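You operate a simulated robot arm through the tools that you are given. There is no shell and no other tool.

You run a simulated two-armed robot. Do the job below in one go: nothing can be reset, and whatever is moved stays where it is left.

## Task
Wipe up the spill on the top of the packing table with the striped cloth and put it back.
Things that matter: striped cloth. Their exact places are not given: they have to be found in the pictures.

It is judged by the outcome, as a careful person would: the job done as asked, and still so three seconds after it is handed in. It fails if anything else is knocked over, pushed out of place, dropped, spilled or broken. Flat cloth is picked up by pressing the open fingertips on it (5 to 10 N) and closing them slowly along it; thin cloth reads only 2 to 8 mm in the jaws.

## Robot
Two 7-joint arms with two-finger grippers on one trunk, on a base that moves. Base frame: it is fixed to the floor where the robot stands at the start and does not move with it; the origin is under the middle of the robot, x ahead of it, y to its left, z up. Lengths are in cm, angles in rad, forces in N, time in s.
The left shoulder is at the start at [5.7, 17.5, 115.2], the right one opposite. With the tool pointing down near the work surface each hand reaches from about 10 to 84 cm from the robot's upright axis, wherever it stands, measured 20 degrees to its own side. Places, roughly: striped cloth [-150, -240, 70]. Payload 2.94 kg a hand.
Tool frame (each hand has its own): the origin (TCP) lies between the finger pads and is the grasp point; the fingertips stand 3 cm ahead of it; z points along the fingers, y is the line along which they close. The gripper opens to 13.8 cm; its body begins 10.9 cm behind the TCP.
Orientation is that of the tool frame in the base frame, as a unit quaternion [x, y, z, w]. With the fingers straight down and closing along the base's y, the tool's x points along the base's -x, its y along +y and its z along -z.

## Interface
- The arms move only by the tool nudge_tool. It takes "left_moves", "right_moves" or both (then of equal length, played together; a hand with none holds still); each is a list of rows, each an object of numbers (a shift or turn left out is 0, a gripper value left out holds the last): "tx", "ty", "tz": the shift along the base's x, y, z in units of 30 mm (1.0 is 30 mm); "rx", "ry", "rz": the turn, a rotation vector about the base's x, y, z in units of 8 degrees (1.0 is 8 degrees); "gripper": the opening, from 0 (shut) to 1 (fully open). In form: [{"tx": .., "ty": .., "tz": .., "rx": .., "ry": .., "rz": .., "gripper": ..}, ...]. A call has 1 to 20 rows; each row shifts and turns the commanded pose from where the row before left it. A call with a number of a shift or a turn outside -1 to 1 is refused whole. A row lasts 0.2 s, in which the tool goes at most 5 cm and 0.15 rad; a call with a longer step from one row to the next is refused whole, and so is a gripper value outside its range. A pose out of reach is approached as far as the arm can. The call stops where the force on the tool passes 40 N (or 10 N more than at its start, if that is more) or the arm is blocked; 0.2 s more then pass. The fingers move at their own pace (about 4.5 cm/s each) and stop on an object; they squeeze with about 39 N. The grip force told is the motor's: it shows also when the fingers shut on nothing. Time passes only in rows, and 0.2 s behind the last, so rows that do not move let the fingers close. The reply holds the time, the measured pose of the TCP, the force on the tool along the base axes, the opening and the grip force, in the units named above and with some noise, with the torque about the TCP (base axes, N m) and any sound that the robot's microphone picked up.
- Cameras (640 x 400 px; columns grow to the right, rows downward): "scene" is now at [14.09, -0.16, 164.26]; the picture's right is [-0.03, -1.00, 0.00], its down [-0.69, 0.02, -0.72] and it looks along [0.72, -0.02, -0.70] (base axes); focal length 290 px, centre (320, 200). "left" rides on the left gripper at [7.1, -1.9, -14.6] in its tool frame; the picture's right is [0.26, 0.96, 0.00], its down [-0.85, 0.23, -0.48] and it looks along [-0.46, 0.12, 0.88] (tool axes); focal length 280 px, centre (320, 200). "right" rides on the right gripper at [7.1, 1.9, -14.6] in its tool frame; the picture's right is [-0.26, 0.96, 0.00], its down [-0.85, -0.23, -0.48] and it looks along [-0.46, -0.12, 0.88] (tool axes); focal length 280 px, centre (320, 200).
- snapshot(camera): a new picture of that camera. The clock stands still meanwhile.
- raise_lower(by): moves the trunk up (or, below 0, down) by that many cm; the arms and the scene camera ride with it, the base frame stays. It gives what a move gives, with no picture.
- steer(legs): drives the robot by 1 to 6 legs, each [ahead, turn to the left] in cm and rad, along the robot's own axes; the way and the turn of a leg run together, so that a leg with both is an arc; at most 150 cm and 3.142 rad a leg. The arms and the cameras ride along, it lands a little off, and it stops where it bumps. It gives what a move gives.
- turn_head(pan, tilt): turns the head with the scene camera to pan (to the left, within 2.094 rad either way) and tilt (down, from -0.506 to 1.204), counted from straight ahead of the robot (the tilt from the chest, where the trunk bows). It gives what a move gives.
- probe_pixels(camera, pixels): for up to 12 pixels [column, row] of the newest picture of that camera ("zoom" is the newest enlarged one), the place [x, y, z] in the base frame of the surface seen there, good to about 0.3 cm, but the place of the scene camera against the robot may be out by one fixed shift of up to 1.2 cm in any direction. The clock stands still meanwhile.
- enlarge(camera, box): a new picture of the part [left, top, right, bottom] of that camera's present view, enlarged. The clock stands still meanwhile.
- job_done(): hands the job in; it is judged then, once.

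Unless the task says otherwise, let go and move clear before handing in.

The tools are called after "Emit:" as a command line: name --argument value ..., lists and objects as JSON in quotes. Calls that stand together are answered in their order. nudge_tool: Moves the arms, as the interface text tells. Its arguments: {"type":"object","properties":{"left_moves":{"type":"array"},"right_moves":{"type":"array"}},"required":[]} The other tools are called the same way: raise_lower (by) moves the trunk up or down; steer (legs) drives the base; turn_head (pan, tilt) turns the head that bears the scene camera; snapshot (camera) takes a picture; probe_pixels (camera, pixels) gives the place of the surface under pixels of a picture; enlarge (camera, box) takes an enlarged picture of a part of a camera's view; job_done () hands the job in.

At the start:

```text
time_s: 0.0
left_position: [50.97, 24.88, 91.87]
left_tcp_rot: [0.0, 1.0, 0.0, -0.001]
left_wrist_force: [0.2, -0.5, -0.4]
left_ft_torque: [-0.01, 0.03, 0.01]
left_grip_width: 13.8
left_grasp_force: 0.1
right_position: [40.28, -15.52, 94.26]
right_tcp_rot: [0.001, 1.0, 0.0, 0.0]
right_wrist_force: [-0.5, -0.5, 0.1]
right_ft_torque: [-0.03, -0.01, 0.01]
right_grip_width: 13.8
right_grasp_force: 0.1
trunk travel left (down, up): [-32.5, 40.9]
robot x, y, heading: [0.08, 0.14, 0.002]
head pan, tilt (commanded): [-0.028, 0.768]
```

scene: 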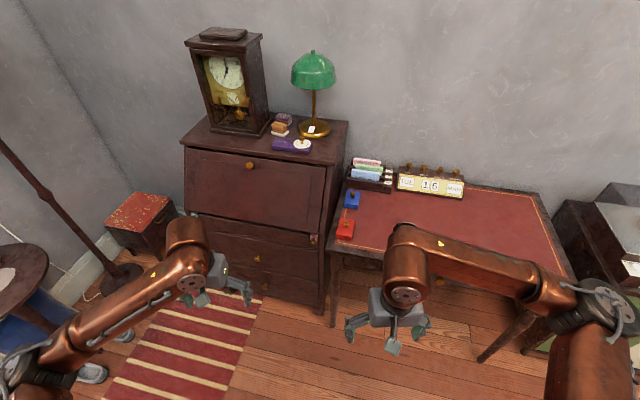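
right: 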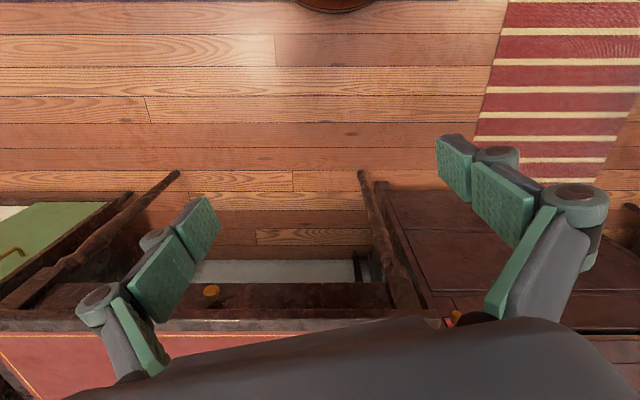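
left: 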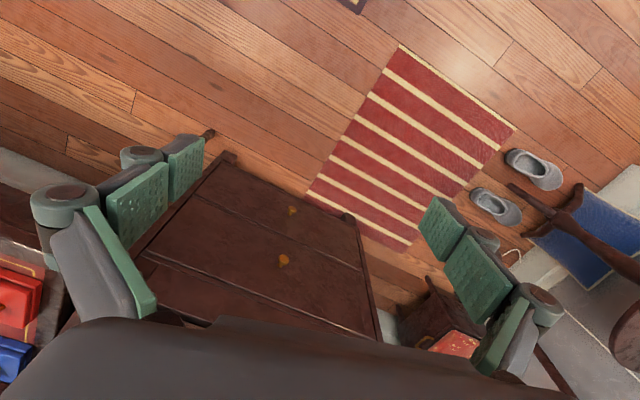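

The scene picture shows a bureau with lamp and a desk ahead, but no packing table; the cloth should be behind me to the right (about -2.13 rad). I'll turn the head that way to look.

Emit:
turn_head --pan -2.09 --tilt 0.4

Emit:
snapshot --camera "scene"

```text
time_s: 2.0
left_position: [51.01, 24.96, 91.9]
left_tcp_rot: [0.0, 1.0, 0.0, 0.0]
left_wrist_force: [0.6, -0.7, -0.3]
left_ft_torque: [0.0, -0.02, 0.03]
left_grip_width: 13.78
left_grasp_force: 0.0
right_position: [40.38, -15.49, 94.38]
right_tcp_rot: [0.0, 1.0, 0.0, 0.0]
right_wrist_force: [0.5, -1.2, -0.2]
right_ft_torque: [0.02, -0.01, 0.0]
right_grip_width: 13.79
right_grasp_force: 0.0
trunk travel left (down, up): [-32.5, 40.9]
robot x, y, heading: [0.08, 0.14, -0.0]
head pan, tilt (commanded): [-2.089, 0.4]
```

```text
taken
```

scene: 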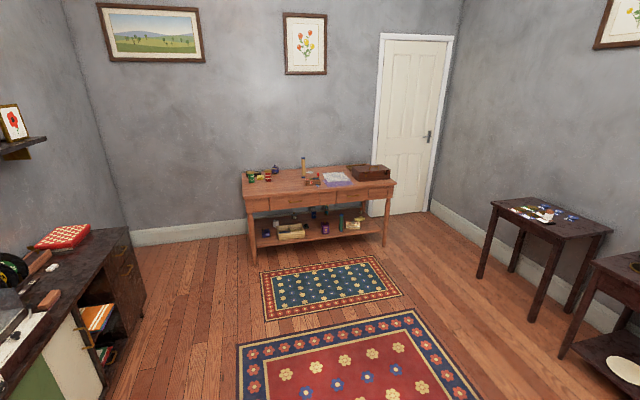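

A wooden table stands at pixels (245–395, 165–250), with things on it; probably the packing table. I'll enlarge it and the other tables.

Emit:
enlarge --camera "scene" --box '[230, 140, 410, 252]'

Emit:
probe_pixels --camera "scene" --pixels '[[244, 196], [394, 184], [335, 178], [290, 185], [370, 172], [250, 172], [300, 262], [380, 255], [265, 280], [70, 237], [545, 212], [330, 290]]'

Emit:
enlarge --camera "scene" --box '[470, 170, 640, 276]'

Emit:
enlarge --camera "scene" --box '[0, 210, 160, 310]'

```text
3.56 times, centred on (320, 196) of scene
```

zoom: 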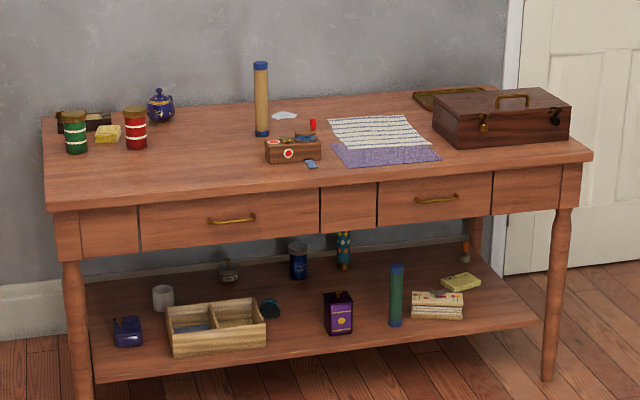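

```text
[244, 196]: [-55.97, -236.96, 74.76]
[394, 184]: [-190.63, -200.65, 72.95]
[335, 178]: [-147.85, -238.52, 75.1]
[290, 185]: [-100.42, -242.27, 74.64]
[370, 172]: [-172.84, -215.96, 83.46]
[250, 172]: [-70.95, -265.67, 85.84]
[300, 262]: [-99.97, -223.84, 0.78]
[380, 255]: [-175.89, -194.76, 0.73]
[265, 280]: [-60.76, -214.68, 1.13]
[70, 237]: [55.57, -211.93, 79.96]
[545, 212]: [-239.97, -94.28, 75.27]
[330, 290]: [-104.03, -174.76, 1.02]
```

```text
3.76 times, centred on (555, 223) of scene
```

zoom: 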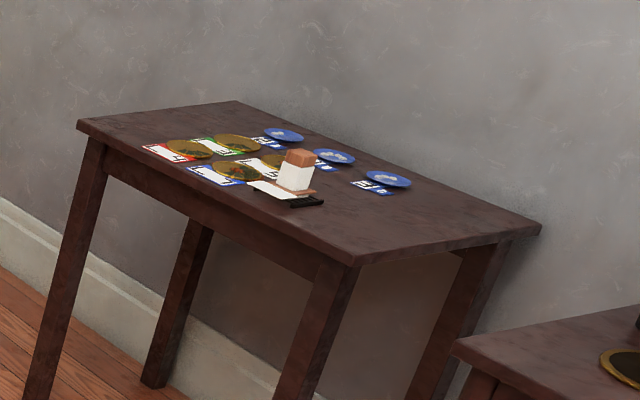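

```text
4.00 times, centred on (80, 260) of scene
```

zoom: 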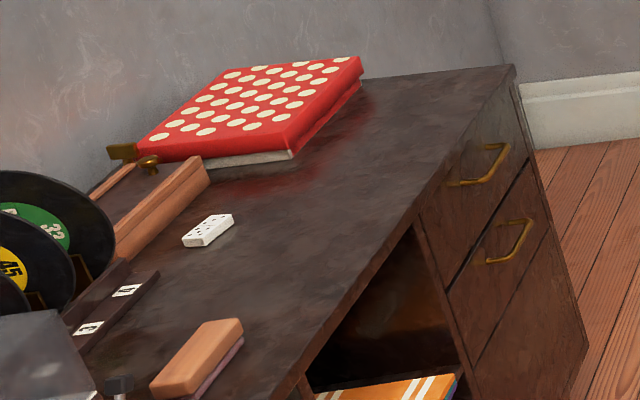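

The packing table (front edge about [-56,-237] to [-191,-201], top z≈75) carries the white-striped cloth partly over a purple mat, with a pale patch by the tube possibly the spill. I'll look around to check that my turning circle and route are clear.

Emit:
turn_head --pan -1.2 --tilt 0.7

Emit:
snapshot --camera "scene"

Emit:
probe_pixels --camera "scene" --pixels '[[40, 200], [100, 200], [200, 200], [300, 200], [400, 200], [500, 200], [600, 200], [40, 320], [200, 320], [400, 320], [500, 320], [600, 320]]'

Emit:
turn_head --pan 2.09 --tilt 0.6

Emit:
snapshot --camera "scene"

Emit:
probe_pixels --camera "scene" --pixels '[[40, 200], [100, 200], [200, 200], [300, 200], [400, 200], [500, 200], [600, 200], [40, 320], [200, 320], [400, 320], [500, 320], [600, 320]]'

```text
time_s: 3.2
left_position: [50.88, 24.95, 92.01]
left_tcp_rot: [0.0, 1.0, 0.0, 0.0]
left_wrist_force: [-0.4, 0.7, -0.2]
left_ft_torque: [0.0, -0.01, 0.01]
left_grip_width: 13.79
left_grasp_force: 0.1
right_position: [40.33, -15.52, 94.34]
right_tcp_rot: [0.0, 1.0, -0.001, 0.001]
right_wrist_force: [0.7, 0.1, 0.2]
right_ft_torque: [0.02, -0.01, 0.01]
right_grip_width: 13.8
right_grasp_force: 0.1
trunk travel left (down, up): [-32.5, 40.9]
robot x, y, heading: [0.45, -0.12, 0.003]
head pan, tilt (commanded): [-1.201, 0.7]
```

```text
taken
```

scene: 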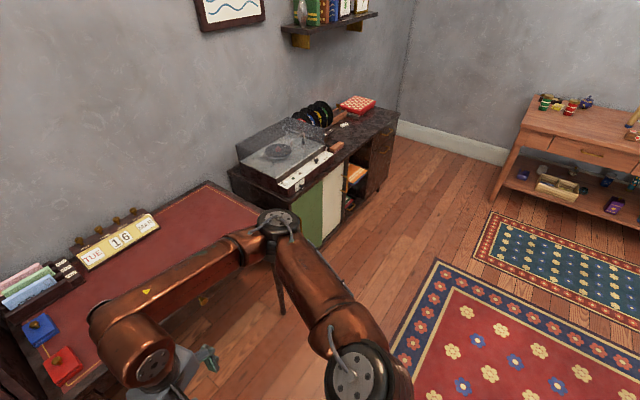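

```text
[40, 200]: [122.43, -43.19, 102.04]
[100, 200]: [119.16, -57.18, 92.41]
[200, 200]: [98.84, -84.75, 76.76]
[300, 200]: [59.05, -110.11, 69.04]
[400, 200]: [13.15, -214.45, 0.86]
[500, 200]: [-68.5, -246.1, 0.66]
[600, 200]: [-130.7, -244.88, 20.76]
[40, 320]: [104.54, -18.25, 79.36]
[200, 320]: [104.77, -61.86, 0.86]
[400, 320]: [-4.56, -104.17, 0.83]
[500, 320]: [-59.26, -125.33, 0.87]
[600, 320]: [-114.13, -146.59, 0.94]
```

```text
time_s: 6.0
left_position: [50.98, 24.94, 91.88]
left_tcp_rot: [0.0, 1.0, -0.001, 0.0]
left_wrist_force: [1.0, -0.2, -0.2]
left_ft_torque: [0.01, -0.04, -0.01]
left_grip_width: 13.82
left_grasp_force: 0.1
right_position: [40.32, -15.53, 94.22]
right_tcp_rot: [0.0, 1.0, 0.0, 0.0]
right_wrist_force: [-0.2, -0.8, 0.0]
right_ft_torque: [0.0, -0.01, 0.02]
right_grip_width: 13.81
right_grasp_force: 0.0
trunk travel left (down, up): [-32.5, 40.9]
robot x, y, heading: [0.06, -0.21, 0.006]
head pan, tilt (commanded): [2.089, 0.6]
```

```text
taken
```

scene: 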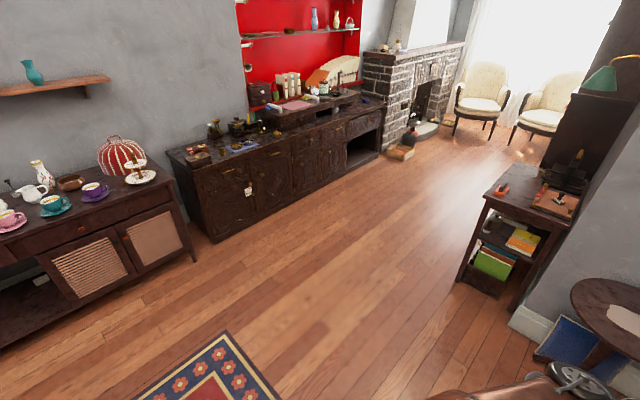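

```text
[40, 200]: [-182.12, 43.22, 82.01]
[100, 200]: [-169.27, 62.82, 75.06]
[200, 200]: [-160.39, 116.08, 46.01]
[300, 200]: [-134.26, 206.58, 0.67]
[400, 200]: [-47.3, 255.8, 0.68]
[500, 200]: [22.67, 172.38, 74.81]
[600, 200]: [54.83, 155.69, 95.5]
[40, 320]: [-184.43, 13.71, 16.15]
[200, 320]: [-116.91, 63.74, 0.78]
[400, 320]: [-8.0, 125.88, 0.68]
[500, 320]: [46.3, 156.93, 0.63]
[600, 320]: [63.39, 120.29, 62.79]
```

The space around me is clear (nearest furniture more than 80 cm from my axis), so I'll turn toward the packing table and drive to a viewpoint about 120 cm in front of its edge, facing it square.

Emit:
steer --legs '[[0, -2.395], [140, 0], [0, 0.561]]'

Emit:
turn_head --pan 0 --tilt 0.65

Emit:
snapshot --camera "scene"

```text
time_s: 20.4
left_position: [-101.6, -146.02, 91.94]
left_tcp_rot: [0.809, 0.588, 0.0, 0.0]
left_wrist_force: [0.6, -0.1, 0.8]
left_ft_torque: [0.01, 0.03, 0.01]
left_grip_width: 13.82
left_grasp_force: 0.0
right_position: [-136.79, -123.53, 94.3]
right_tcp_rot: [0.809, 0.588, 0.0, 0.0]
right_wrist_force: [-0.1, 0.6, -0.4]
right_ft_torque: [-0.02, 0.01, -0.01]
right_grip_width: 13.8
right_grasp_force: 0.1
trunk travel left (down, up): [-32.5, 40.9]
robot x, y, heading: [-109.63, -89.57, -1.886]
head pan, tilt (commanded): [2.089, 0.6]
```

```text
time_s: 22.4
left_position: [-101.69, -146.07, 91.99]
left_tcp_rot: [0.809, 0.588, 0.001, 0.001]
left_wrist_force: [-0.1, 0.2, 0.0]
left_ft_torque: [-0.02, 0.02, -0.01]
left_grip_width: 13.8
left_grasp_force: 0.0
right_position: [-136.82, -123.31, 94.22]
right_tcp_rot: [0.809, 0.588, 0.0, 0.0]
right_wrist_force: [-0.2, -0.9, -0.6]
right_ft_torque: [0.02, -0.04, 0.01]
right_grip_width: 13.8
right_grasp_force: 0.1
trunk travel left (down, up): [-32.5, 40.9]
robot x, y, heading: [-109.31, -89.72, -1.884]
head pan, tilt (commanded): [0.0, 0.649]
```

```text
taken
```

scene: 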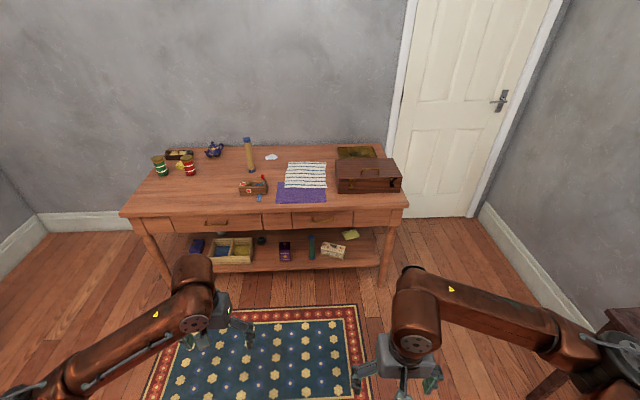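

Emit:
enlarge --camera "scene" --box '[115, 125, 275, 225]'

Emit:
enlarge --camera "scene" --box '[250, 130, 410, 230]'

Emit:
probe_pixels --camera "scene" --pixels '[[120, 212], [408, 207], [271, 157], [288, 163], [326, 163], [325, 186], [286, 186], [277, 201], [326, 201], [247, 185], [250, 155], [370, 165]]'

```text
4.00 times, centred on (195, 175) of scene
```

zoom: 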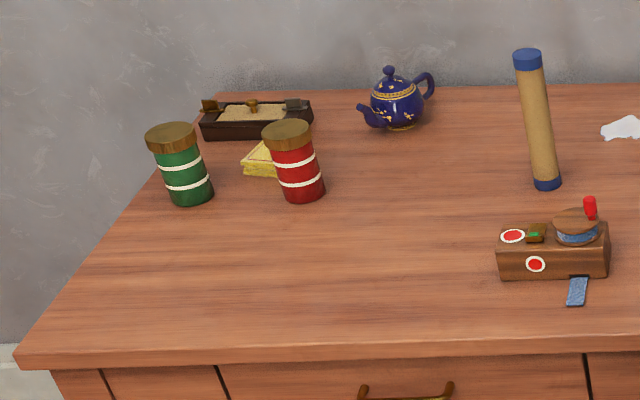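

```text
4.00 times, centred on (330, 180) of scene
```

zoom: 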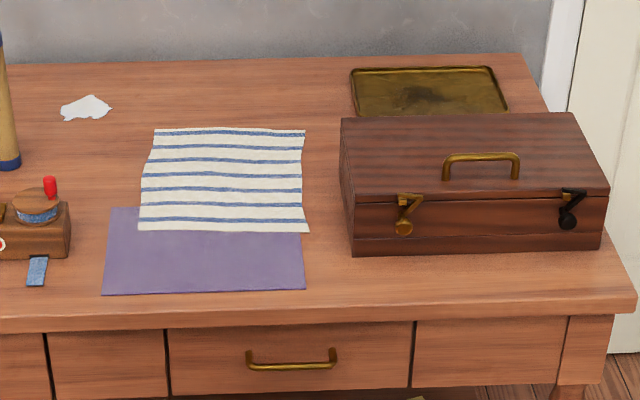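

```text
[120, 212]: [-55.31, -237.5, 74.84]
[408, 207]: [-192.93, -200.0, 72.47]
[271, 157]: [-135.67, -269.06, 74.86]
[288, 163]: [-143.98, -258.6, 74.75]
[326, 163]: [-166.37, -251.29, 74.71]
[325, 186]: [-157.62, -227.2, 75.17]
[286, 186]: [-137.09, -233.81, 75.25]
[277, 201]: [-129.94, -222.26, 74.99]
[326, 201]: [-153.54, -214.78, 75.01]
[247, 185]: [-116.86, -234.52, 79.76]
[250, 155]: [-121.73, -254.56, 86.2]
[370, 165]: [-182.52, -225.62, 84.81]
```

The cloth (pixels 286–326, 163–190) is white with blue stripes, lying partly over a purple mat; a white patch at (271,157), about [-136,-269], looks like the spill. Before going closer I'll look down to see how far my base sticks out.

Emit:
turn_head --pan 0 --tilt 1.2

Emit:
snapshot --camera "scene"

Emit:
probe_pixels --camera "scene" --pixels '[[320, 395], [320, 370], [320, 340], [320, 300], [280, 395], [380, 395], [320, 250]]'

```text
time_s: 23.4
left_position: [-101.59, -146.23, 91.87]
left_tcp_rot: [0.809, 0.588, -0.001, 0.0]
left_wrist_force: [0.8, 0.2, -0.8]
left_ft_torque: [0.01, 0.03, -0.02]
left_grip_width: 13.8
left_grasp_force: 0.2
right_position: [-136.82, -123.5, 94.26]
right_tcp_rot: [0.809, 0.588, 0.001, -0.001]
right_wrist_force: [-0.2, 0.2, 1.1]
right_ft_torque: [-0.03, -0.03, 0.01]
right_grip_width: 13.82
right_grasp_force: 0.1
trunk travel left (down, up): [-32.5, 40.9]
robot x, y, heading: [-109.67, -89.9, -1.882]
head pan, tilt (commanded): [0.0, 1.201]
```

```text
taken
```

scene: 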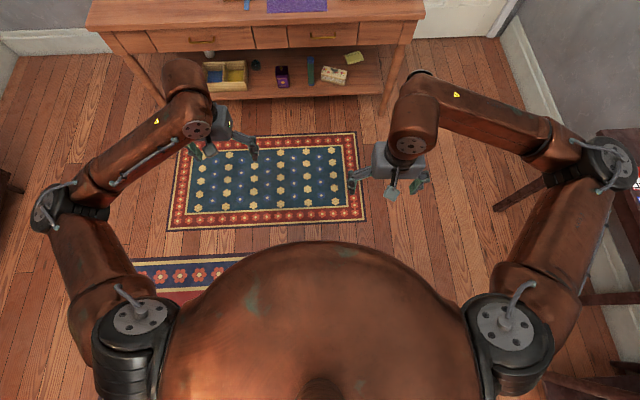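

```text
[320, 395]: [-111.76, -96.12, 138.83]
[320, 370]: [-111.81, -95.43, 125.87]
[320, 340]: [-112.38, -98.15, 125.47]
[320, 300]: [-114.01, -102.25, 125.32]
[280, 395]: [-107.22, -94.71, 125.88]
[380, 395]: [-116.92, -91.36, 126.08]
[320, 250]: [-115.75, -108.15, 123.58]
```

My chest reaches about 20 cm ahead of my axis, and the right wrist picture at the start showed a round dark edge at top (335,5), likely my base. I'll take a fresh right picture and probe it.

Emit:
snapshot --camera "right"

Emit:
probe_pixels --camera "right" --pixels '[[335, 2], [335, 8], [335, 11], [335, 16], [335, 25], [300, 2], [370, 2]]'

Emit:
turn_head --pan 0 --tilt 0.65

```text
taken
```

right: 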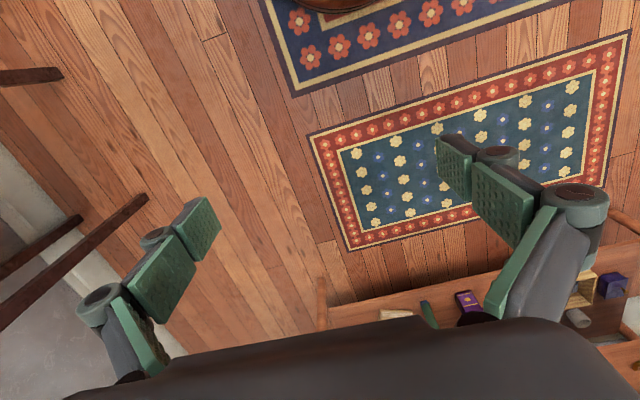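

```text
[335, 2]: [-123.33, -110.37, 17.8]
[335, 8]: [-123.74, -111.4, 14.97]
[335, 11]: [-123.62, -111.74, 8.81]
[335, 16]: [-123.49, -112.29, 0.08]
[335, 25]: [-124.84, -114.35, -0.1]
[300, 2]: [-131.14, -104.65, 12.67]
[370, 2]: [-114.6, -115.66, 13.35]
```

```text
time_s: 24.3
left_position: [-101.41, -146.14, 91.93]
left_tcp_rot: [0.809, 0.587, 0.001, 0.0]
left_wrist_force: [0.0, -0.1, 0.1]
left_ft_torque: [-0.01, 0.03, -0.01]
left_grip_width: 13.79
left_grasp_force: 0.1
right_position: [-136.78, -123.43, 94.35]
right_tcp_rot: [0.809, 0.588, 0.0, 0.0]
right_wrist_force: [0.2, -0.5, 0.9]
right_ft_torque: [0.03, 0.01, 0.01]
right_grip_width: 13.8
right_grasp_force: 0.1
trunk travel left (down, up): [-32.5, 40.9]
robot x, y, heading: [-109.63, -89.89, -1.889]
head pan, tilt (commanded): [0.0, 0.649]
```

My base is round with radius about 26 cm and roughly 18 cm high. Now I'll measure the table's lower shelf and legs to see how near I may stand.

Emit:
snapshot --camera "scene"

Emit:
probe_pixels --camera "scene" --pixels '[[180, 262], [240, 264], [300, 268], [350, 269], [380, 268], [386, 283], [170, 280], [383, 240], [145, 235], [300, 215], [250, 141], [375, 192]]'

Emit:
enlarge --camera "scene" --box '[130, 190, 420, 371]'

```text
taken
```

scene: 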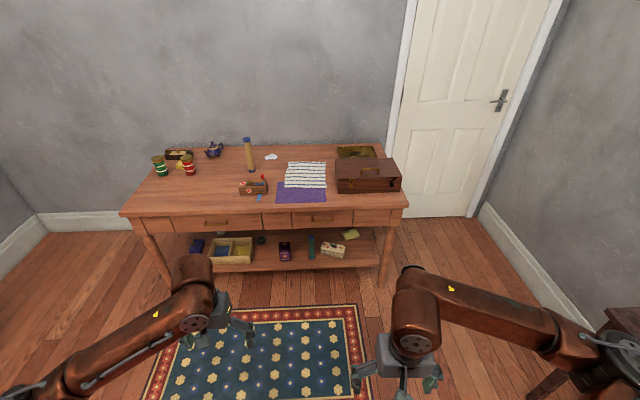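

```text
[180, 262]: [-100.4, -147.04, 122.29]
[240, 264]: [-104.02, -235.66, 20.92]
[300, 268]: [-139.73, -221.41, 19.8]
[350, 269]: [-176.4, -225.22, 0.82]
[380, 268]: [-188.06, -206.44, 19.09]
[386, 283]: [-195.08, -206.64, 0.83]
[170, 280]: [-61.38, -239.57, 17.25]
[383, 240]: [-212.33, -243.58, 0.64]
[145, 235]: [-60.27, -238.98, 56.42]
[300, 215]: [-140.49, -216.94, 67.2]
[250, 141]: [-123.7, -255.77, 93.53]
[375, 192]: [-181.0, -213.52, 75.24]
```

```text
2.21 times, centred on (275, 280) of scene
```

zoom: 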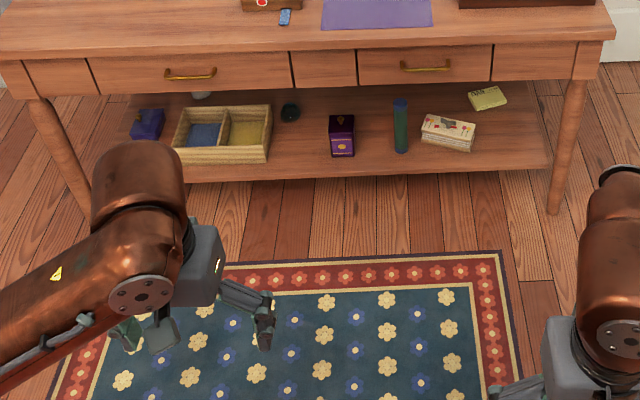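

The shelf front is about 6.5 cm and the legs about 4.5 cm behind the tabletop edge, so I can stand with my axis about 25 cm from it. I plan to use the left arm from the right part of the table, keeping away from the tube; first I raise the trunk and drive to 60 cm out.

Emit:
raise_lower --by 15

Emit:
steer --legs '[[0, -0.151], [69, 0], [0, 0.199]]'

Emit:
snapshot --camera "scene"

```text
time_s: 26.1
left_position: [-101.48, -146.13, 107.0]
left_tcp_rot: [0.809, 0.588, 0.001, 0.0]
left_wrist_force: [0.1, 0.1, -0.2]
left_ft_torque: [-0.02, -0.01, 0.04]
left_grip_width: 13.8
left_grasp_force: 0.1
right_position: [-136.61, -123.59, 109.35]
right_tcp_rot: [0.809, 0.587, 0.0, -0.001]
right_wrist_force: [0.4, -0.8, 0.0]
right_ft_torque: [0.01, 0.0, -0.01]
right_grip_width: 13.82
right_grasp_force: 0.1
trunk travel left (down, up): [-47.5, 25.9]
robot x, y, heading: [-109.32, -89.88, -1.886]
head pan, tilt (commanded): [0.0, 0.649]
```

```text
time_s: 31.2
left_position: [-129.49, -205.59, 106.95]
left_tcp_rot: [0.796, 0.605, 0.0, 0.0]
left_wrist_force: [-0.2, -0.3, 0.3]
left_ft_torque: [0.01, 0.02, 0.0]
left_grip_width: 13.82
left_grasp_force: 0.1
right_position: [-165.65, -184.49, 109.38]
right_tcp_rot: [0.796, 0.605, 0.0, 0.0]
right_wrist_force: [0.2, 0.4, 0.1]
right_ft_torque: [0.06, 0.04, -0.02]
right_grip_width: 13.78
right_grasp_force: 0.0
trunk travel left (down, up): [-47.5, 25.9]
robot x, y, heading: [-139.73, -150.03, -1.844]
head pan, tilt (commanded): [0.0, 0.649]
```

```text
taken
```

scene: 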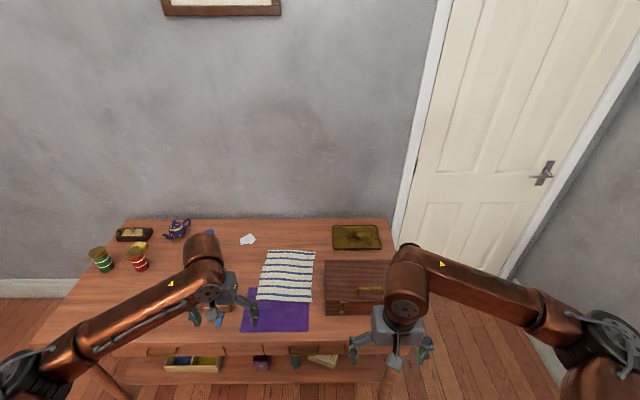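

Emit:
turn_head --pan 0 --tilt 0.85

Emit:
snapshot --camera "scene"

Emit:
enlarge --camera "scene" --box '[180, 140, 300, 215]'

Emit:
enlarge --camera "scene" --box '[220, 150, 400, 262]'

Emit:
snapshot --camera "left"

```text
time_s: 31.9
left_position: [-129.47, -205.63, 106.94]
left_tcp_rot: [0.797, 0.604, 0.001, 0.0]
left_wrist_force: [-0.8, 0.2, 0.1]
left_ft_torque: [0.01, 0.0, 0.02]
left_grip_width: 13.78
left_grasp_force: 0.1
right_position: [-165.64, -184.42, 109.28]
right_tcp_rot: [0.796, 0.605, 0.0, 0.0]
right_wrist_force: [0.4, -0.2, 0.5]
right_ft_torque: [-0.02, -0.01, 0.03]
right_grip_width: 13.8
right_grasp_force: 0.1
trunk travel left (down, up): [-47.5, 25.9]
robot x, y, heading: [-140.42, -149.96, -1.846]
head pan, tilt (commanded): [0.0, 0.85]
```

```text
taken
```

scene: 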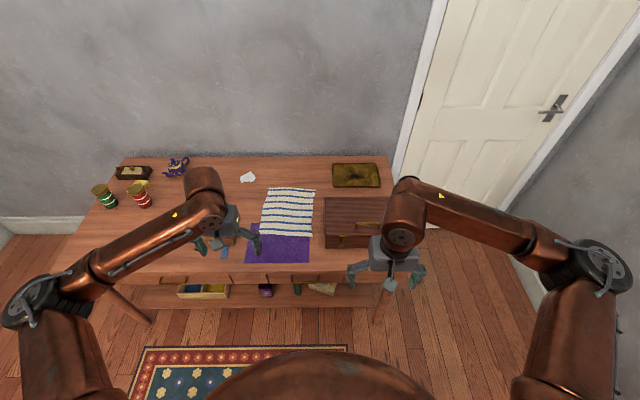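

```text
5.33 times, centred on (240, 178) of scene
```

zoom: 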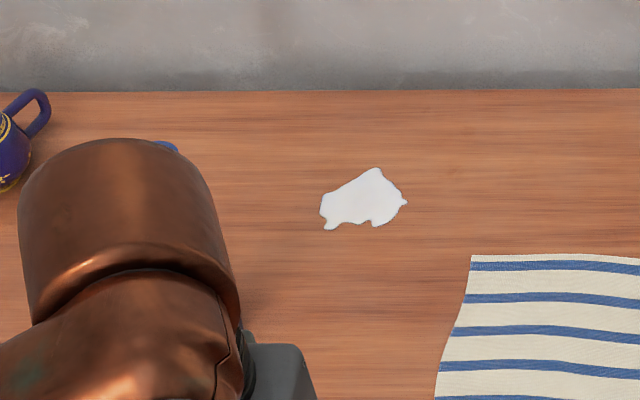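

```text
3.56 times, centred on (310, 206) of scene
```

zoom: 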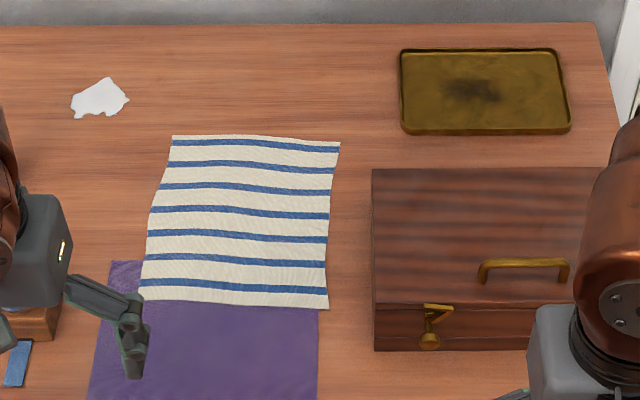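

```text
taken
```

left: 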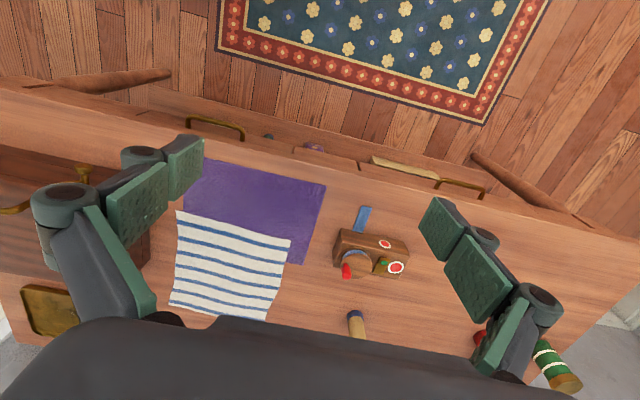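

The zoom shows a flat white puddle (zoom 70–130, 78–118) as the spill, and the mat's far-left corner at (112,262), so the mat only lies under the near strip of the cloth. I'll probe the key places.

Emit:
probe_pixels --camera "zoom" --pixels '[[70, 103], [110, 78], [129, 100], [76, 117], [110, 117], [98, 98], [172, 136], [339, 144], [328, 308], [140, 298], [112, 262], [240, 215]]'

Emit:
probe_pixels --camera "zoom" --pixels '[[372, 170], [374, 350], [402, 130], [400, 52], [376, 300], [330, 200], [160, 200], [480, 290], [520, 262], [300, 25]]'

```text
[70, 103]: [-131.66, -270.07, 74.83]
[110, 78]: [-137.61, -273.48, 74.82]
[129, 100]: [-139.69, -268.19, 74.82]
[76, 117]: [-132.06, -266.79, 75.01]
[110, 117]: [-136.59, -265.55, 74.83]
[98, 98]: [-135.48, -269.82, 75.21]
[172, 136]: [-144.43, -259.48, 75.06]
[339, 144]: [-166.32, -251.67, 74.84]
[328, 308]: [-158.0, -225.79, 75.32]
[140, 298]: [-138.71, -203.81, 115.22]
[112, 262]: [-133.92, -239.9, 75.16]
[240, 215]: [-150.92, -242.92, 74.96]
```

```text
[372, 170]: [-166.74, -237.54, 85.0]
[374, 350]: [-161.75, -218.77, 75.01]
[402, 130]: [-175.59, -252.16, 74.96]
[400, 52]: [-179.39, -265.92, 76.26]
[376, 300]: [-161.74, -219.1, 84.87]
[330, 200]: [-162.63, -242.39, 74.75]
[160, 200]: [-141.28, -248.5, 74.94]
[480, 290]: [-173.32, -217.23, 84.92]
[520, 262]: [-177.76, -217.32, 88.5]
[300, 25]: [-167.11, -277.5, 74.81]
```

The spill spans roughly 9 × 8 cm around [-135.5,-269.5,75]. Before driving in over the table I'll check the height of my arms' elbows and of the tube top.

Emit:
probe_pixels --camera "scene" --pixels '[[35, 300], [70, 285], [120, 250], [180, 210], [205, 180], [225, 228], [545, 250], [600, 260], [400, 200], [136, 186], [176, 160]]'

Emit:
probe_pixels --camera "left" --pixels '[[355, 314], [360, 330], [350, 240], [480, 330], [562, 380], [172, 302], [290, 240]]'

```text
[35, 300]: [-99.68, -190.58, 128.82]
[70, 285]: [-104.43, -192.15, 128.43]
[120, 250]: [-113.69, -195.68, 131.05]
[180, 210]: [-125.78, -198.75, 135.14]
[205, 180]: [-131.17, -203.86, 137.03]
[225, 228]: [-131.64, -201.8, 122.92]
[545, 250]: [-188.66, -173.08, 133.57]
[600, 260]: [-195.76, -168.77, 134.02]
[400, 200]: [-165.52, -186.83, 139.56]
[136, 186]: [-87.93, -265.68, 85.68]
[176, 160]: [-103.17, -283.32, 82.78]
```

```text
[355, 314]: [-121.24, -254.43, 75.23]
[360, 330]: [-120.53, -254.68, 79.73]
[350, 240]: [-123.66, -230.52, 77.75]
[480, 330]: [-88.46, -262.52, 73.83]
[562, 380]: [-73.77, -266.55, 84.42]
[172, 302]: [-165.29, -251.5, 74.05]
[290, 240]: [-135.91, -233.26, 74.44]
```

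All my arm links are above z≈107 and the tallest thing on the table is about 95, so I can drive in. I'll go 27 cm first, then check.

Emit:
steer --legs '[[27, 0.01]]'

Emit:
turn_head --pan 0.15 --tilt 1.1

Emit:
snapshot --camera "scene"

Emit:
snapshot --camera "left"

```text
time_s: 33.8
left_position: [-136.16, -231.58, 106.88]
left_tcp_rot: [0.794, 0.608, 0.001, -0.001]
left_wrist_force: [0.1, -0.3, 0.1]
left_ft_torque: [0.02, -0.03, -0.01]
left_grip_width: 13.83
left_grasp_force: 0.1
right_position: [-172.51, -210.82, 109.26]
right_tcp_rot: [0.793, 0.609, 0.0, -0.001]
right_wrist_force: [0.2, 0.3, -0.6]
right_ft_torque: [0.01, 0.01, 0.0]
right_grip_width: 13.79
right_grasp_force: 0.1
trunk travel left (down, up): [-47.5, 25.9]
robot x, y, heading: [-146.88, -175.65, -1.832]
head pan, tilt (commanded): [0.0, 0.85]
```

```text
time_s: 34.6
left_position: [-136.18, -231.52, 106.99]
left_tcp_rot: [0.793, 0.609, 0.0, 0.001]
left_wrist_force: [0.3, 0.4, -0.9]
left_ft_torque: [0.0, 0.0, 0.01]
left_grip_width: 13.81
left_grasp_force: 0.1
right_position: [-172.52, -210.67, 109.33]
right_tcp_rot: [0.794, 0.609, 0.0, 0.0]
right_wrist_force: [-0.1, -0.4, -0.3]
right_ft_torque: [0.01, 0.0, 0.02]
right_grip_width: 13.8
right_grasp_force: 0.0
trunk travel left (down, up): [-47.5, 25.9]
robot x, y, heading: [-147.21, -175.99, -1.835]
head pan, tilt (commanded): [0.15, 1.1]
```

```text
taken
```

scene: 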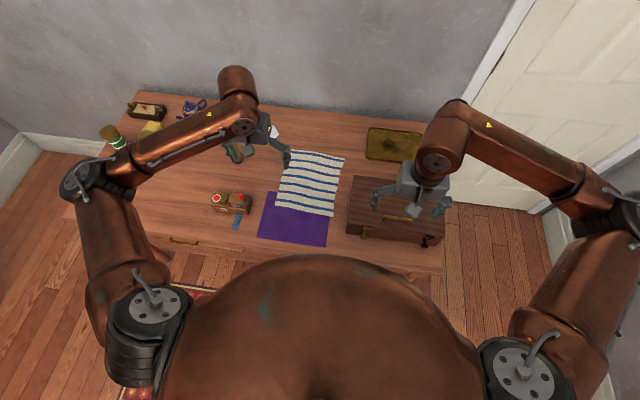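

```text
taken
```

left: 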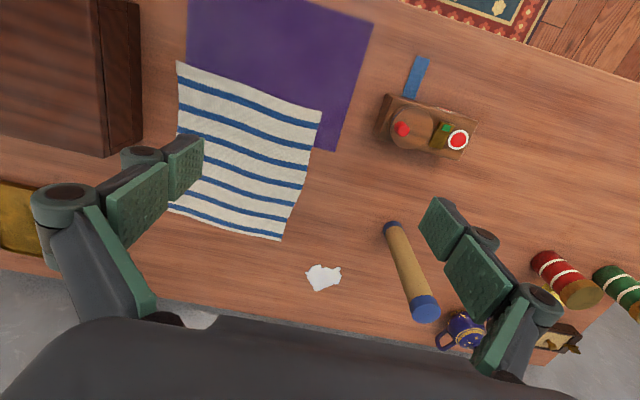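

I'm 35 cm from the edge, square to it. From the left wrist camera I'll probe the spill (325,277), cloth corners (178,62),(322,110),(282,240), tube (385,225)-(425,308), then drive the last 10 cm.

Emit:
probe_pixels --camera "left" --pixels '[[306, 270], [340, 267], [320, 291], [338, 280], [325, 277], [179, 63], [321, 111], [281, 239], [334, 150], [390, 226], [425, 308], [250, 160]]'

Emit:
steer --legs '[[10.5, 0]]'

Emit:
snapshot --camera "scene"

Emit:
snapshot --camera "left"

```text
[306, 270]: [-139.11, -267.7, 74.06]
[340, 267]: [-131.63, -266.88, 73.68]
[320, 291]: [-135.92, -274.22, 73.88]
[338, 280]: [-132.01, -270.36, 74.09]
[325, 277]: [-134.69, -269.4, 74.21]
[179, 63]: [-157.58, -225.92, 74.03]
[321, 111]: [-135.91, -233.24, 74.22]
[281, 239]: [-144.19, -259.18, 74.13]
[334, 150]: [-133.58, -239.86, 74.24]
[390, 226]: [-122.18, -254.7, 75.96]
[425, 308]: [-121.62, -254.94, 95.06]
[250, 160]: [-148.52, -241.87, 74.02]
```

```text
time_s: 35.8
left_position: [-138.76, -241.57, 107.27]
left_tcp_rot: [0.793, 0.609, -0.002, 0.001]
left_wrist_force: [0.8, 0.9, 0.6]
left_ft_torque: [-0.06, 0.03, 0.03]
left_grip_width: 13.8
left_grasp_force: 0.1
right_position: [-175.25, -220.81, 109.42]
right_tcp_rot: [0.793, 0.609, -0.001, 0.001]
right_wrist_force: [0.3, 1.0, 0.0]
right_ft_torque: [-0.09, 0.03, -0.02]
right_grip_width: 13.79
right_grasp_force: 0.1
trunk travel left (down, up): [-47.5, 25.9]
robot x, y, heading: [-149.72, -186.21, -1.834]
head pan, tilt (commanded): [0.15, 1.1]
```

```text
taken
```

scene: 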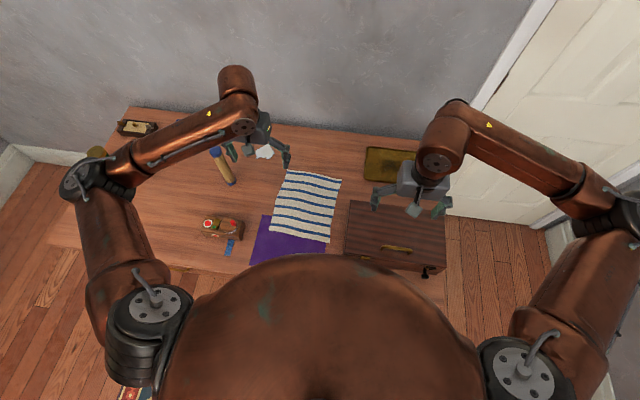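

```text
taken
```

left: 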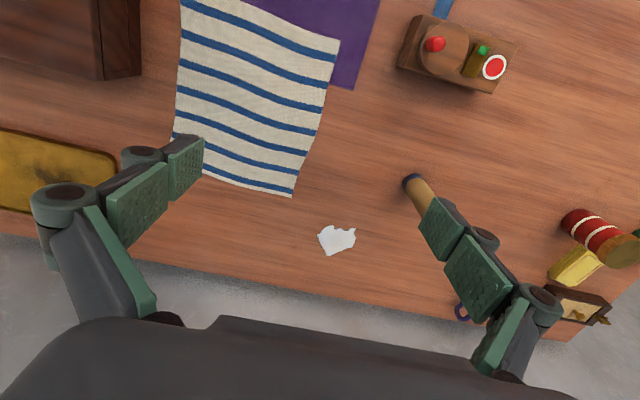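

The base is now about 25 cm from the edge. The wrist camera puts the tabletop at z≈74, spill centre near [-135,-269.6], and cloth corners at FL[-144,-259], NL[-136,-233], NR[-158,-226], FR[-165,-252]. I'll lower the trunk 12 cm and bring the left hand above the cloth's left part, clear of the mat beneath, around [-147,-248].

Emit:
raise_lower --by -12

Emit:
nudge_tool --left_moves '[{"tx": -0.675, "ty": -0.517, "gripper": 0.43}, {"tx": -0.675, "ty": -0.517}, {"tx": -0.675, "ty": -0.517}, {"tx": -0.675, "ty": -0.517}, {"tz": -0.7}, {"tz": -0.7}, {"tz": -0.7}, {"tz": -0.7}, {}]'

Emit:
snapshot --camera "left"

Emit:
snapshot --camera "scene"

```text
time_s: 37.3
left_position: [-138.8, -241.88, 95.05]
left_tcp_rot: [0.793, 0.609, -0.001, 0.0]
left_wrist_force: [-0.9, -1.1, -0.1]
left_ft_torque: [-0.03, 0.01, -0.03]
left_grip_width: 13.79
left_grasp_force: 0.0
right_position: [-175.12, -221.01, 97.45]
right_tcp_rot: [0.793, 0.609, 0.0, 0.0]
right_wrist_force: [-0.4, 0.5, 0.4]
right_ft_torque: [-0.01, 0.02, 0.01]
right_grip_width: 13.8
right_grasp_force: 0.2
trunk travel left (down, up): [-35.5, 37.9]
robot x, y, heading: [-150.0, -186.15, -1.83]
head pan, tilt (commanded): [0.15, 1.1]
```

```text
time_s: 39.3
left_position: [-147.04, -247.96, 86.73]
left_tcp_rot: [0.793, 0.609, 0.001, 0.0]
left_wrist_force: [0.3, 0.4, 0.0]
left_ft_torque: [0.01, 0.01, 0.0]
left_grip_width: 5.93
left_grasp_force: 0.0
right_position: [-175.21, -221.01, 97.4]
right_tcp_rot: [0.793, 0.609, 0.0, 0.0]
right_wrist_force: [0.2, 0.0, -0.1]
right_ft_torque: [-0.01, 0.01, 0.0]
right_grip_width: 13.79
right_grasp_force: 0.1
trunk travel left (down, up): [-35.5, 37.9]
robot x, y, heading: [-149.88, -185.98, -1.834]
head pan, tilt (commanded): [0.15, 1.1]
```

```text
taken
```

left: 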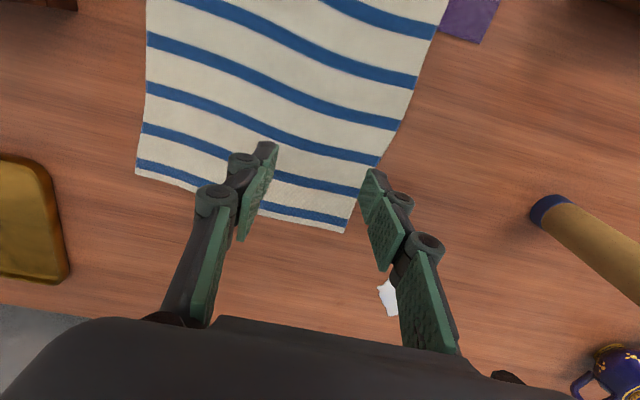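

```text
taken
```

scene: 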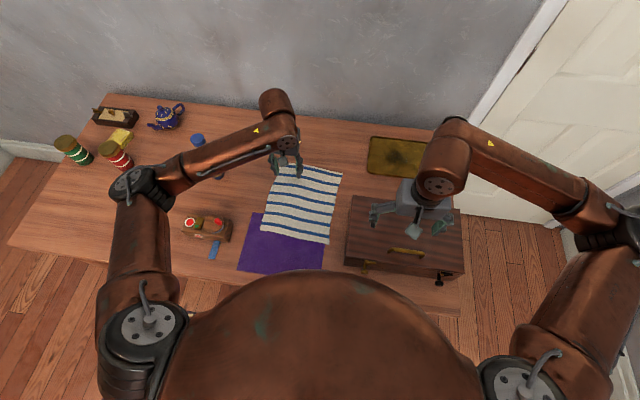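

The fingertips at (270,145) and (370,170) straddle a place about 7 cm in from the cloth's left edge and 9 cm from its far edge, well off the mat. I'll lower to just above the cloth and then touch down gently.

Emit:
nudge_tool --left_moves '[{"tz": -0.8}, {"tz": -0.8}, {"tz": -0.7}, {}]'

Emit:
nudge_tool --left_moves '[{"tz": -0.15}, {}, {"tz": -0.1}, {}]'

```text
time_s: 40.3
left_position: [-147.08, -248.0, 79.65]
left_tcp_rot: [0.793, 0.609, 0.001, 0.0]
left_wrist_force: [-0.4, 0.3, 0.4]
left_ft_torque: [0.0, 0.02, 0.01]
left_grip_width: 5.93
left_grasp_force: 0.2
right_position: [-175.27, -221.05, 97.34]
right_tcp_rot: [0.793, 0.609, 0.0, 0.0]
right_wrist_force: [0.0, -0.4, -0.4]
right_ft_torque: [0.01, -0.02, 0.02]
right_grip_width: 13.8
right_grasp_force: 0.0
trunk travel left (down, up): [-35.5, 37.9]
robot x, y, heading: [-149.86, -186.63, -1.832]
head pan, tilt (commanded): [0.15, 1.1]
```

```text
time_s: 41.3
left_position: [-146.98, -247.97, 78.9]
left_tcp_rot: [0.793, 0.609, 0.0, 0.0]
left_wrist_force: [-0.6, -0.2, -0.3]
left_ft_torque: [-0.01, 0.0, -0.02]
left_grip_width: 5.91
left_grasp_force: 0.2
right_position: [-175.32, -221.03, 97.31]
right_tcp_rot: [0.793, 0.609, -0.001, 0.0]
right_wrist_force: [-0.3, 0.4, -0.7]
right_ft_torque: [0.04, -0.01, 0.0]
right_grip_width: 13.8
right_grasp_force: 0.1
trunk travel left (down, up): [-35.5, 37.9]
robot x, y, heading: [-149.79, -186.41, -1.833]
head pan, tilt (commanded): [0.15, 1.1]
```

No contact yet at TCP z 78.9 (force about 0). I'll keep going down in small steps.

Emit:
nudge_tool --left_moves '[{"tz": -0.1}, {}, {"tz": -0.1}, {}, {"tz": -0.1}, {}]'

Emit:
nudge_tool --left_moves '[{"tz": -0.1}, {}, {"tz": -0.05}, {}]'

```text
time_s: 42.7
left_position: [-146.98, -248.07, 78.12]
left_tcp_rot: [0.793, 0.609, 0.0, 0.0]
left_wrist_force: [0.6, 0.4, 0.0]
left_ft_torque: [0.0, -0.01, 0.02]
left_grip_width: 5.92
left_grasp_force: 0.1
right_position: [-175.29, -221.11, 97.36]
right_tcp_rot: [0.794, 0.609, 0.0, 0.0]
right_wrist_force: [0.6, 0.9, 0.5]
right_ft_torque: [0.0, 0.01, 0.01]
right_grip_width: 13.79
right_grasp_force: 0.0
trunk travel left (down, up): [-35.5, 37.9]
robot x, y, heading: [-150.0, -185.87, -1.829]
head pan, tilt (commanded): [0.15, 1.1]
```

```text
time_s: 43.7
left_position: [-147.05, -248.16, 77.5]
left_tcp_rot: [0.793, 0.609, 0.0, 0.0]
left_wrist_force: [0.1, 0.0, 0.0]
left_ft_torque: [0.01, 0.0, -0.01]
left_grip_width: 5.93
left_grasp_force: 0.0
right_position: [-175.24, -221.08, 97.38]
right_tcp_rot: [0.794, 0.608, 0.0, 0.0]
right_wrist_force: [-0.6, -0.1, 0.1]
right_ft_torque: [0.01, 0.02, -0.02]
right_grip_width: 13.81
right_grasp_force: 0.0
trunk travel left (down, up): [-35.5, 37.9]
robot x, y, heading: [-149.7, -185.97, -1.83]
head pan, tilt (commanded): [0.15, 1.1]
```

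Emit:
nudge_tool --left_moves '[{"tz": -0.05}, {}, {"tz": -0.05}, {}]'

Emit:
nudge_tool --left_moves '[{"tz": -0.05}, {}]'

Emit:
nudge_tool --left_moves '[{"tz": -0.05}, {}]'

```text
time_s: 44.7
left_position: [-146.84, -248.17, 77.24]
left_tcp_rot: [0.794, 0.608, 0.0, 0.0]
left_wrist_force: [0.1, 0.0, 0.3]
left_ft_torque: [-0.03, 0.07, -0.01]
left_grip_width: 5.95
left_grasp_force: 0.0
right_position: [-175.13, -220.99, 97.37]
right_tcp_rot: [0.793, 0.61, -0.001, 0.0]
right_wrist_force: [-0.8, 0.5, 0.1]
right_ft_torque: [-0.01, 0.01, -0.03]
right_grip_width: 13.79
right_grasp_force: 0.1
trunk travel left (down, up): [-35.5, 37.9]
robot x, y, heading: [-149.98, -186.54, -1.827]
head pan, tilt (commanded): [0.15, 1.1]
```

```text
time_s: 45.3
left_position: [-146.95, -248.02, 77.08]
left_tcp_rot: [0.794, 0.609, 0.0, 0.0]
left_wrist_force: [0.0, 0.2, -0.3]
left_ft_torque: [0.02, -0.01, -0.01]
left_grip_width: 5.93
left_grasp_force: 0.1
right_position: [-175.23, -221.17, 97.3]
right_tcp_rot: [0.793, 0.609, 0.001, 0.0]
right_wrist_force: [0.6, 0.1, -0.2]
right_ft_torque: [-0.01, -0.05, 0.02]
right_grip_width: 13.77
right_grasp_force: 0.0
trunk travel left (down, up): [-35.5, 37.9]
robot x, y, heading: [-150.05, -186.08, -1.829]
head pan, tilt (commanded): [0.15, 1.1]
```

```text
time_s: 45.9
left_position: [-147.01, -248.14, 77.04]
left_tcp_rot: [0.794, 0.608, -0.001, 0.001]
left_wrist_force: [-0.4, 0.8, 5.1]
left_ft_torque: [0.02, 0.0, 0.0]
left_grip_width: 5.97
left_grasp_force: 0.2
right_position: [-175.15, -221.03, 97.4]
right_tcp_rot: [0.793, 0.609, 0.0, 0.001]
right_wrist_force: [0.9, 0.1, -0.3]
right_ft_torque: [0.02, 0.0, -0.04]
right_grip_width: 13.79
right_grasp_force: 0.0
trunk travel left (down, up): [-35.5, 37.9]
robot x, y, heading: [-149.95, -186.38, -1.835]
head pan, tilt (commanded): [0.15, 1.1]
```

Contact: 5.1 N at TCP z 77.0. I'll press a touch more and begin closing slowly.

Emit:
nudge_tool --left_moves '[{"tz": -0.025}, {"gripper": 0.41}, {"gripper": 0.39}, {"gripper": 0.37}, {"gripper": 0.35}, {"gripper": 0.33}, {"gripper": 0.31}, {}]'

Emit:
snapshot --camera "left"

```text
time_s: 47.7
left_position: [-147.05, -247.91, 77.05]
left_tcp_rot: [0.793, 0.609, 0.0, 0.001]
left_wrist_force: [-1.0, -1.4, 22.7]
left_ft_torque: [-0.02, 0.22, 0.03]
left_grip_width: 4.33
left_grasp_force: 0.8
right_position: [-175.29, -220.94, 97.29]
right_tcp_rot: [0.793, 0.609, -0.001, 0.0]
right_wrist_force: [0.5, -0.4, 0.9]
right_ft_torque: [0.01, 0.02, 0.03]
right_grip_width: 13.79
right_grasp_force: 0.2
trunk travel left (down, up): [-35.5, 37.9]
robot x, y, heading: [-149.58, -185.97, -1.831]
head pan, tilt (commanded): [0.15, 1.1]
```

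```text
taken
```

left: 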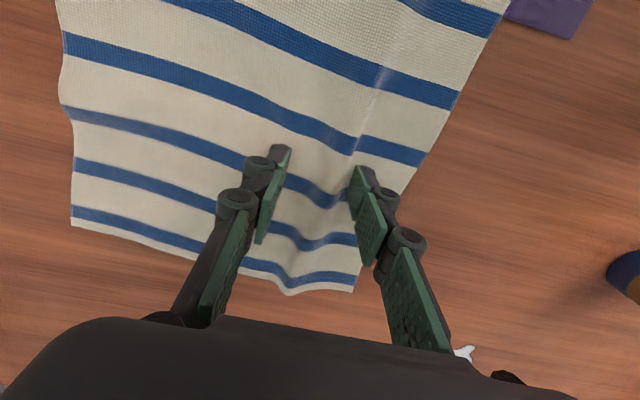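

The cloth is gathering into a ridge between the fingers (340,170), but the force rose to 22.7 N as the tips swing down. I'll ease up about 1.5 mm and keep closing while rising slightly.

Emit:
nudge_tool --left_moves '[{"tz": 0.05}, {"gripper": 0.29, "tz": 0.01}, {"gripper": 0.27, "tz": 0.01}, {"gripper": 0.25, "tz": 0.01}, {}]'

```text
time_s: 48.9
left_position: [-146.97, -247.9, 77.05]
left_tcp_rot: [0.793, 0.609, 0.001, 0.0]
left_wrist_force: [-0.3, 1.2, 6.0]
left_ft_torque: [0.04, 0.07, -0.01]
left_grip_width: 3.46
left_grasp_force: 0.1
right_position: [-175.16, -221.07, 97.26]
right_tcp_rot: [0.793, 0.609, 0.0, 0.0]
right_wrist_force: [-1.0, 0.1, -0.8]
right_ft_torque: [0.0, 0.02, -0.01]
right_grip_width: 13.8
right_grasp_force: 0.0
trunk travel left (down, up): [-35.5, 37.9]
robot x, y, heading: [-149.72, -186.08, -1.837]
head pan, tilt (commanded): [0.15, 1.1]
```

The force is back to 6 N at 3.5 cm opening. I'll continue closing slowly.

Emit:
nudge_tool --left_moves '[{"gripper": 0.23, "tz": 0.0}, {"gripper": 0.21, "tz": 0.0}, {"gripper": 0.19, "tz": 0.01}, {"gripper": 0.17}, {}]'

Emit:
snapshot --camera "left"

```text
time_s: 50.1
left_position: [-147.06, -248.03, 77.09]
left_tcp_rot: [0.794, 0.608, 0.0, 0.0]
left_wrist_force: [-0.3, -0.6, 0.0]
left_ft_torque: [0.0, 0.02, 0.04]
left_grip_width: 2.33
left_grasp_force: 0.1
right_position: [-175.18, -221.07, 97.33]
right_tcp_rot: [0.793, 0.609, 0.0, -0.001]
right_wrist_force: [0.4, -1.0, -0.8]
right_ft_torque: [-0.01, 0.02, -0.01]
right_grip_width: 13.79
right_grasp_force: 0.1
trunk travel left (down, up): [-35.5, 37.9]
robot x, y, heading: [-150.05, -186.28, -1.831]
head pan, tilt (commanded): [0.15, 1.1]
```

```text
taken
```

left: 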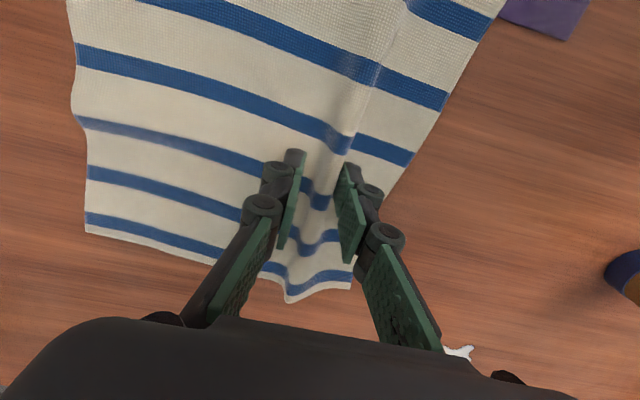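

The ridge stands between the fingers but the pressing force fell to 0, so I'll lower about 2 mm to regain 5–10 N before closing the rest.

Emit:
nudge_tool --left_moves '[{"tz": -0.05}, {}]'

```text
time_s: 50.7
left_position: [-147.02, -248.14, 77.04]
left_tcp_rot: [0.794, 0.608, -0.001, 0.001]
left_wrist_force: [-0.6, 0.0, 2.1]
left_ft_torque: [-0.02, -0.03, 0.01]
left_grip_width: 2.34
left_grasp_force: 0.1
right_position: [-175.26, -221.11, 97.31]
right_tcp_rot: [0.794, 0.608, 0.0, 0.0]
right_wrist_force: [-0.8, 0.4, 0.3]
right_ft_torque: [-0.02, 0.0, -0.02]
right_grip_width: 13.82
right_grasp_force: 0.1
trunk travel left (down, up): [-35.5, 37.9]
robot x, y, heading: [-149.88, -186.02, -1.831]
head pan, tilt (commanded): [0.15, 1.1]
```

Emit:
nudge_tool --left_moves '[{"tz": -0.03}, {"gripper": 0.15}, {"gripper": 0.13}, {"gripper": 0.11}, {}]'

```text
time_s: 51.9
left_position: [-146.97, -248.06, 77.0]
left_tcp_rot: [0.793, 0.609, 0.0, 0.0]
left_wrist_force: [0.5, 0.0, 5.0]
left_ft_torque: [-0.01, 0.0, 0.0]
left_grip_width: 1.48
left_grasp_force: 0.0
right_position: [-175.32, -221.1, 97.34]
right_tcp_rot: [0.793, 0.609, 0.0, 0.0]
right_wrist_force: [-0.3, 0.6, 1.0]
right_ft_torque: [0.03, -0.01, 0.01]
right_grip_width: 13.82
right_grasp_force: 0.0
trunk travel left (down, up): [-35.5, 37.9]
robot x, y, heading: [-149.9, -186.1, -1.831]
head pan, tilt (commanded): [0.15, 1.1]
```

Pressing 5 N with 1.5 cm opening; I'll close fully now.

Emit:
nudge_tool --left_moves '[{"gripper": 0.09}, {"gripper": 0.07}, {"gripper": 0.05}, {"gripper": 0.02}, {"gripper": 0.0}, {}, {}, {}]'

Emit:
snapshot --camera "left"

```text
time_s: 53.7
left_position: [-146.92, -248.09, 77.02]
left_tcp_rot: [0.793, 0.609, 0.0, 0.001]
left_wrist_force: [1.5, 0.5, 5.9]
left_ft_torque: [-0.12, 0.11, 0.0]
left_grip_width: 0.0
left_grasp_force: 27.3
right_position: [-175.2, -221.11, 97.28]
right_tcp_rot: [0.793, 0.609, 0.0, 0.0]
right_wrist_force: [0.1, 0.2, -1.4]
right_ft_torque: [0.0, -0.01, 0.0]
right_grip_width: 13.81
right_grasp_force: 0.0
trunk travel left (down, up): [-35.5, 37.9]
robot x, y, heading: [-149.91, -186.24, -1.832]
head pan, tilt (commanded): [0.15, 1.1]
```

```text
taken
```

left: 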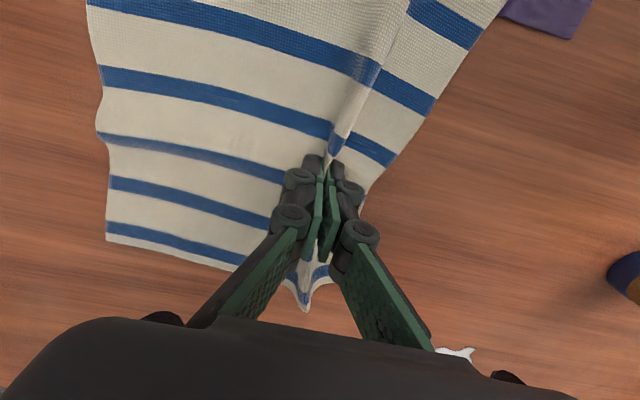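

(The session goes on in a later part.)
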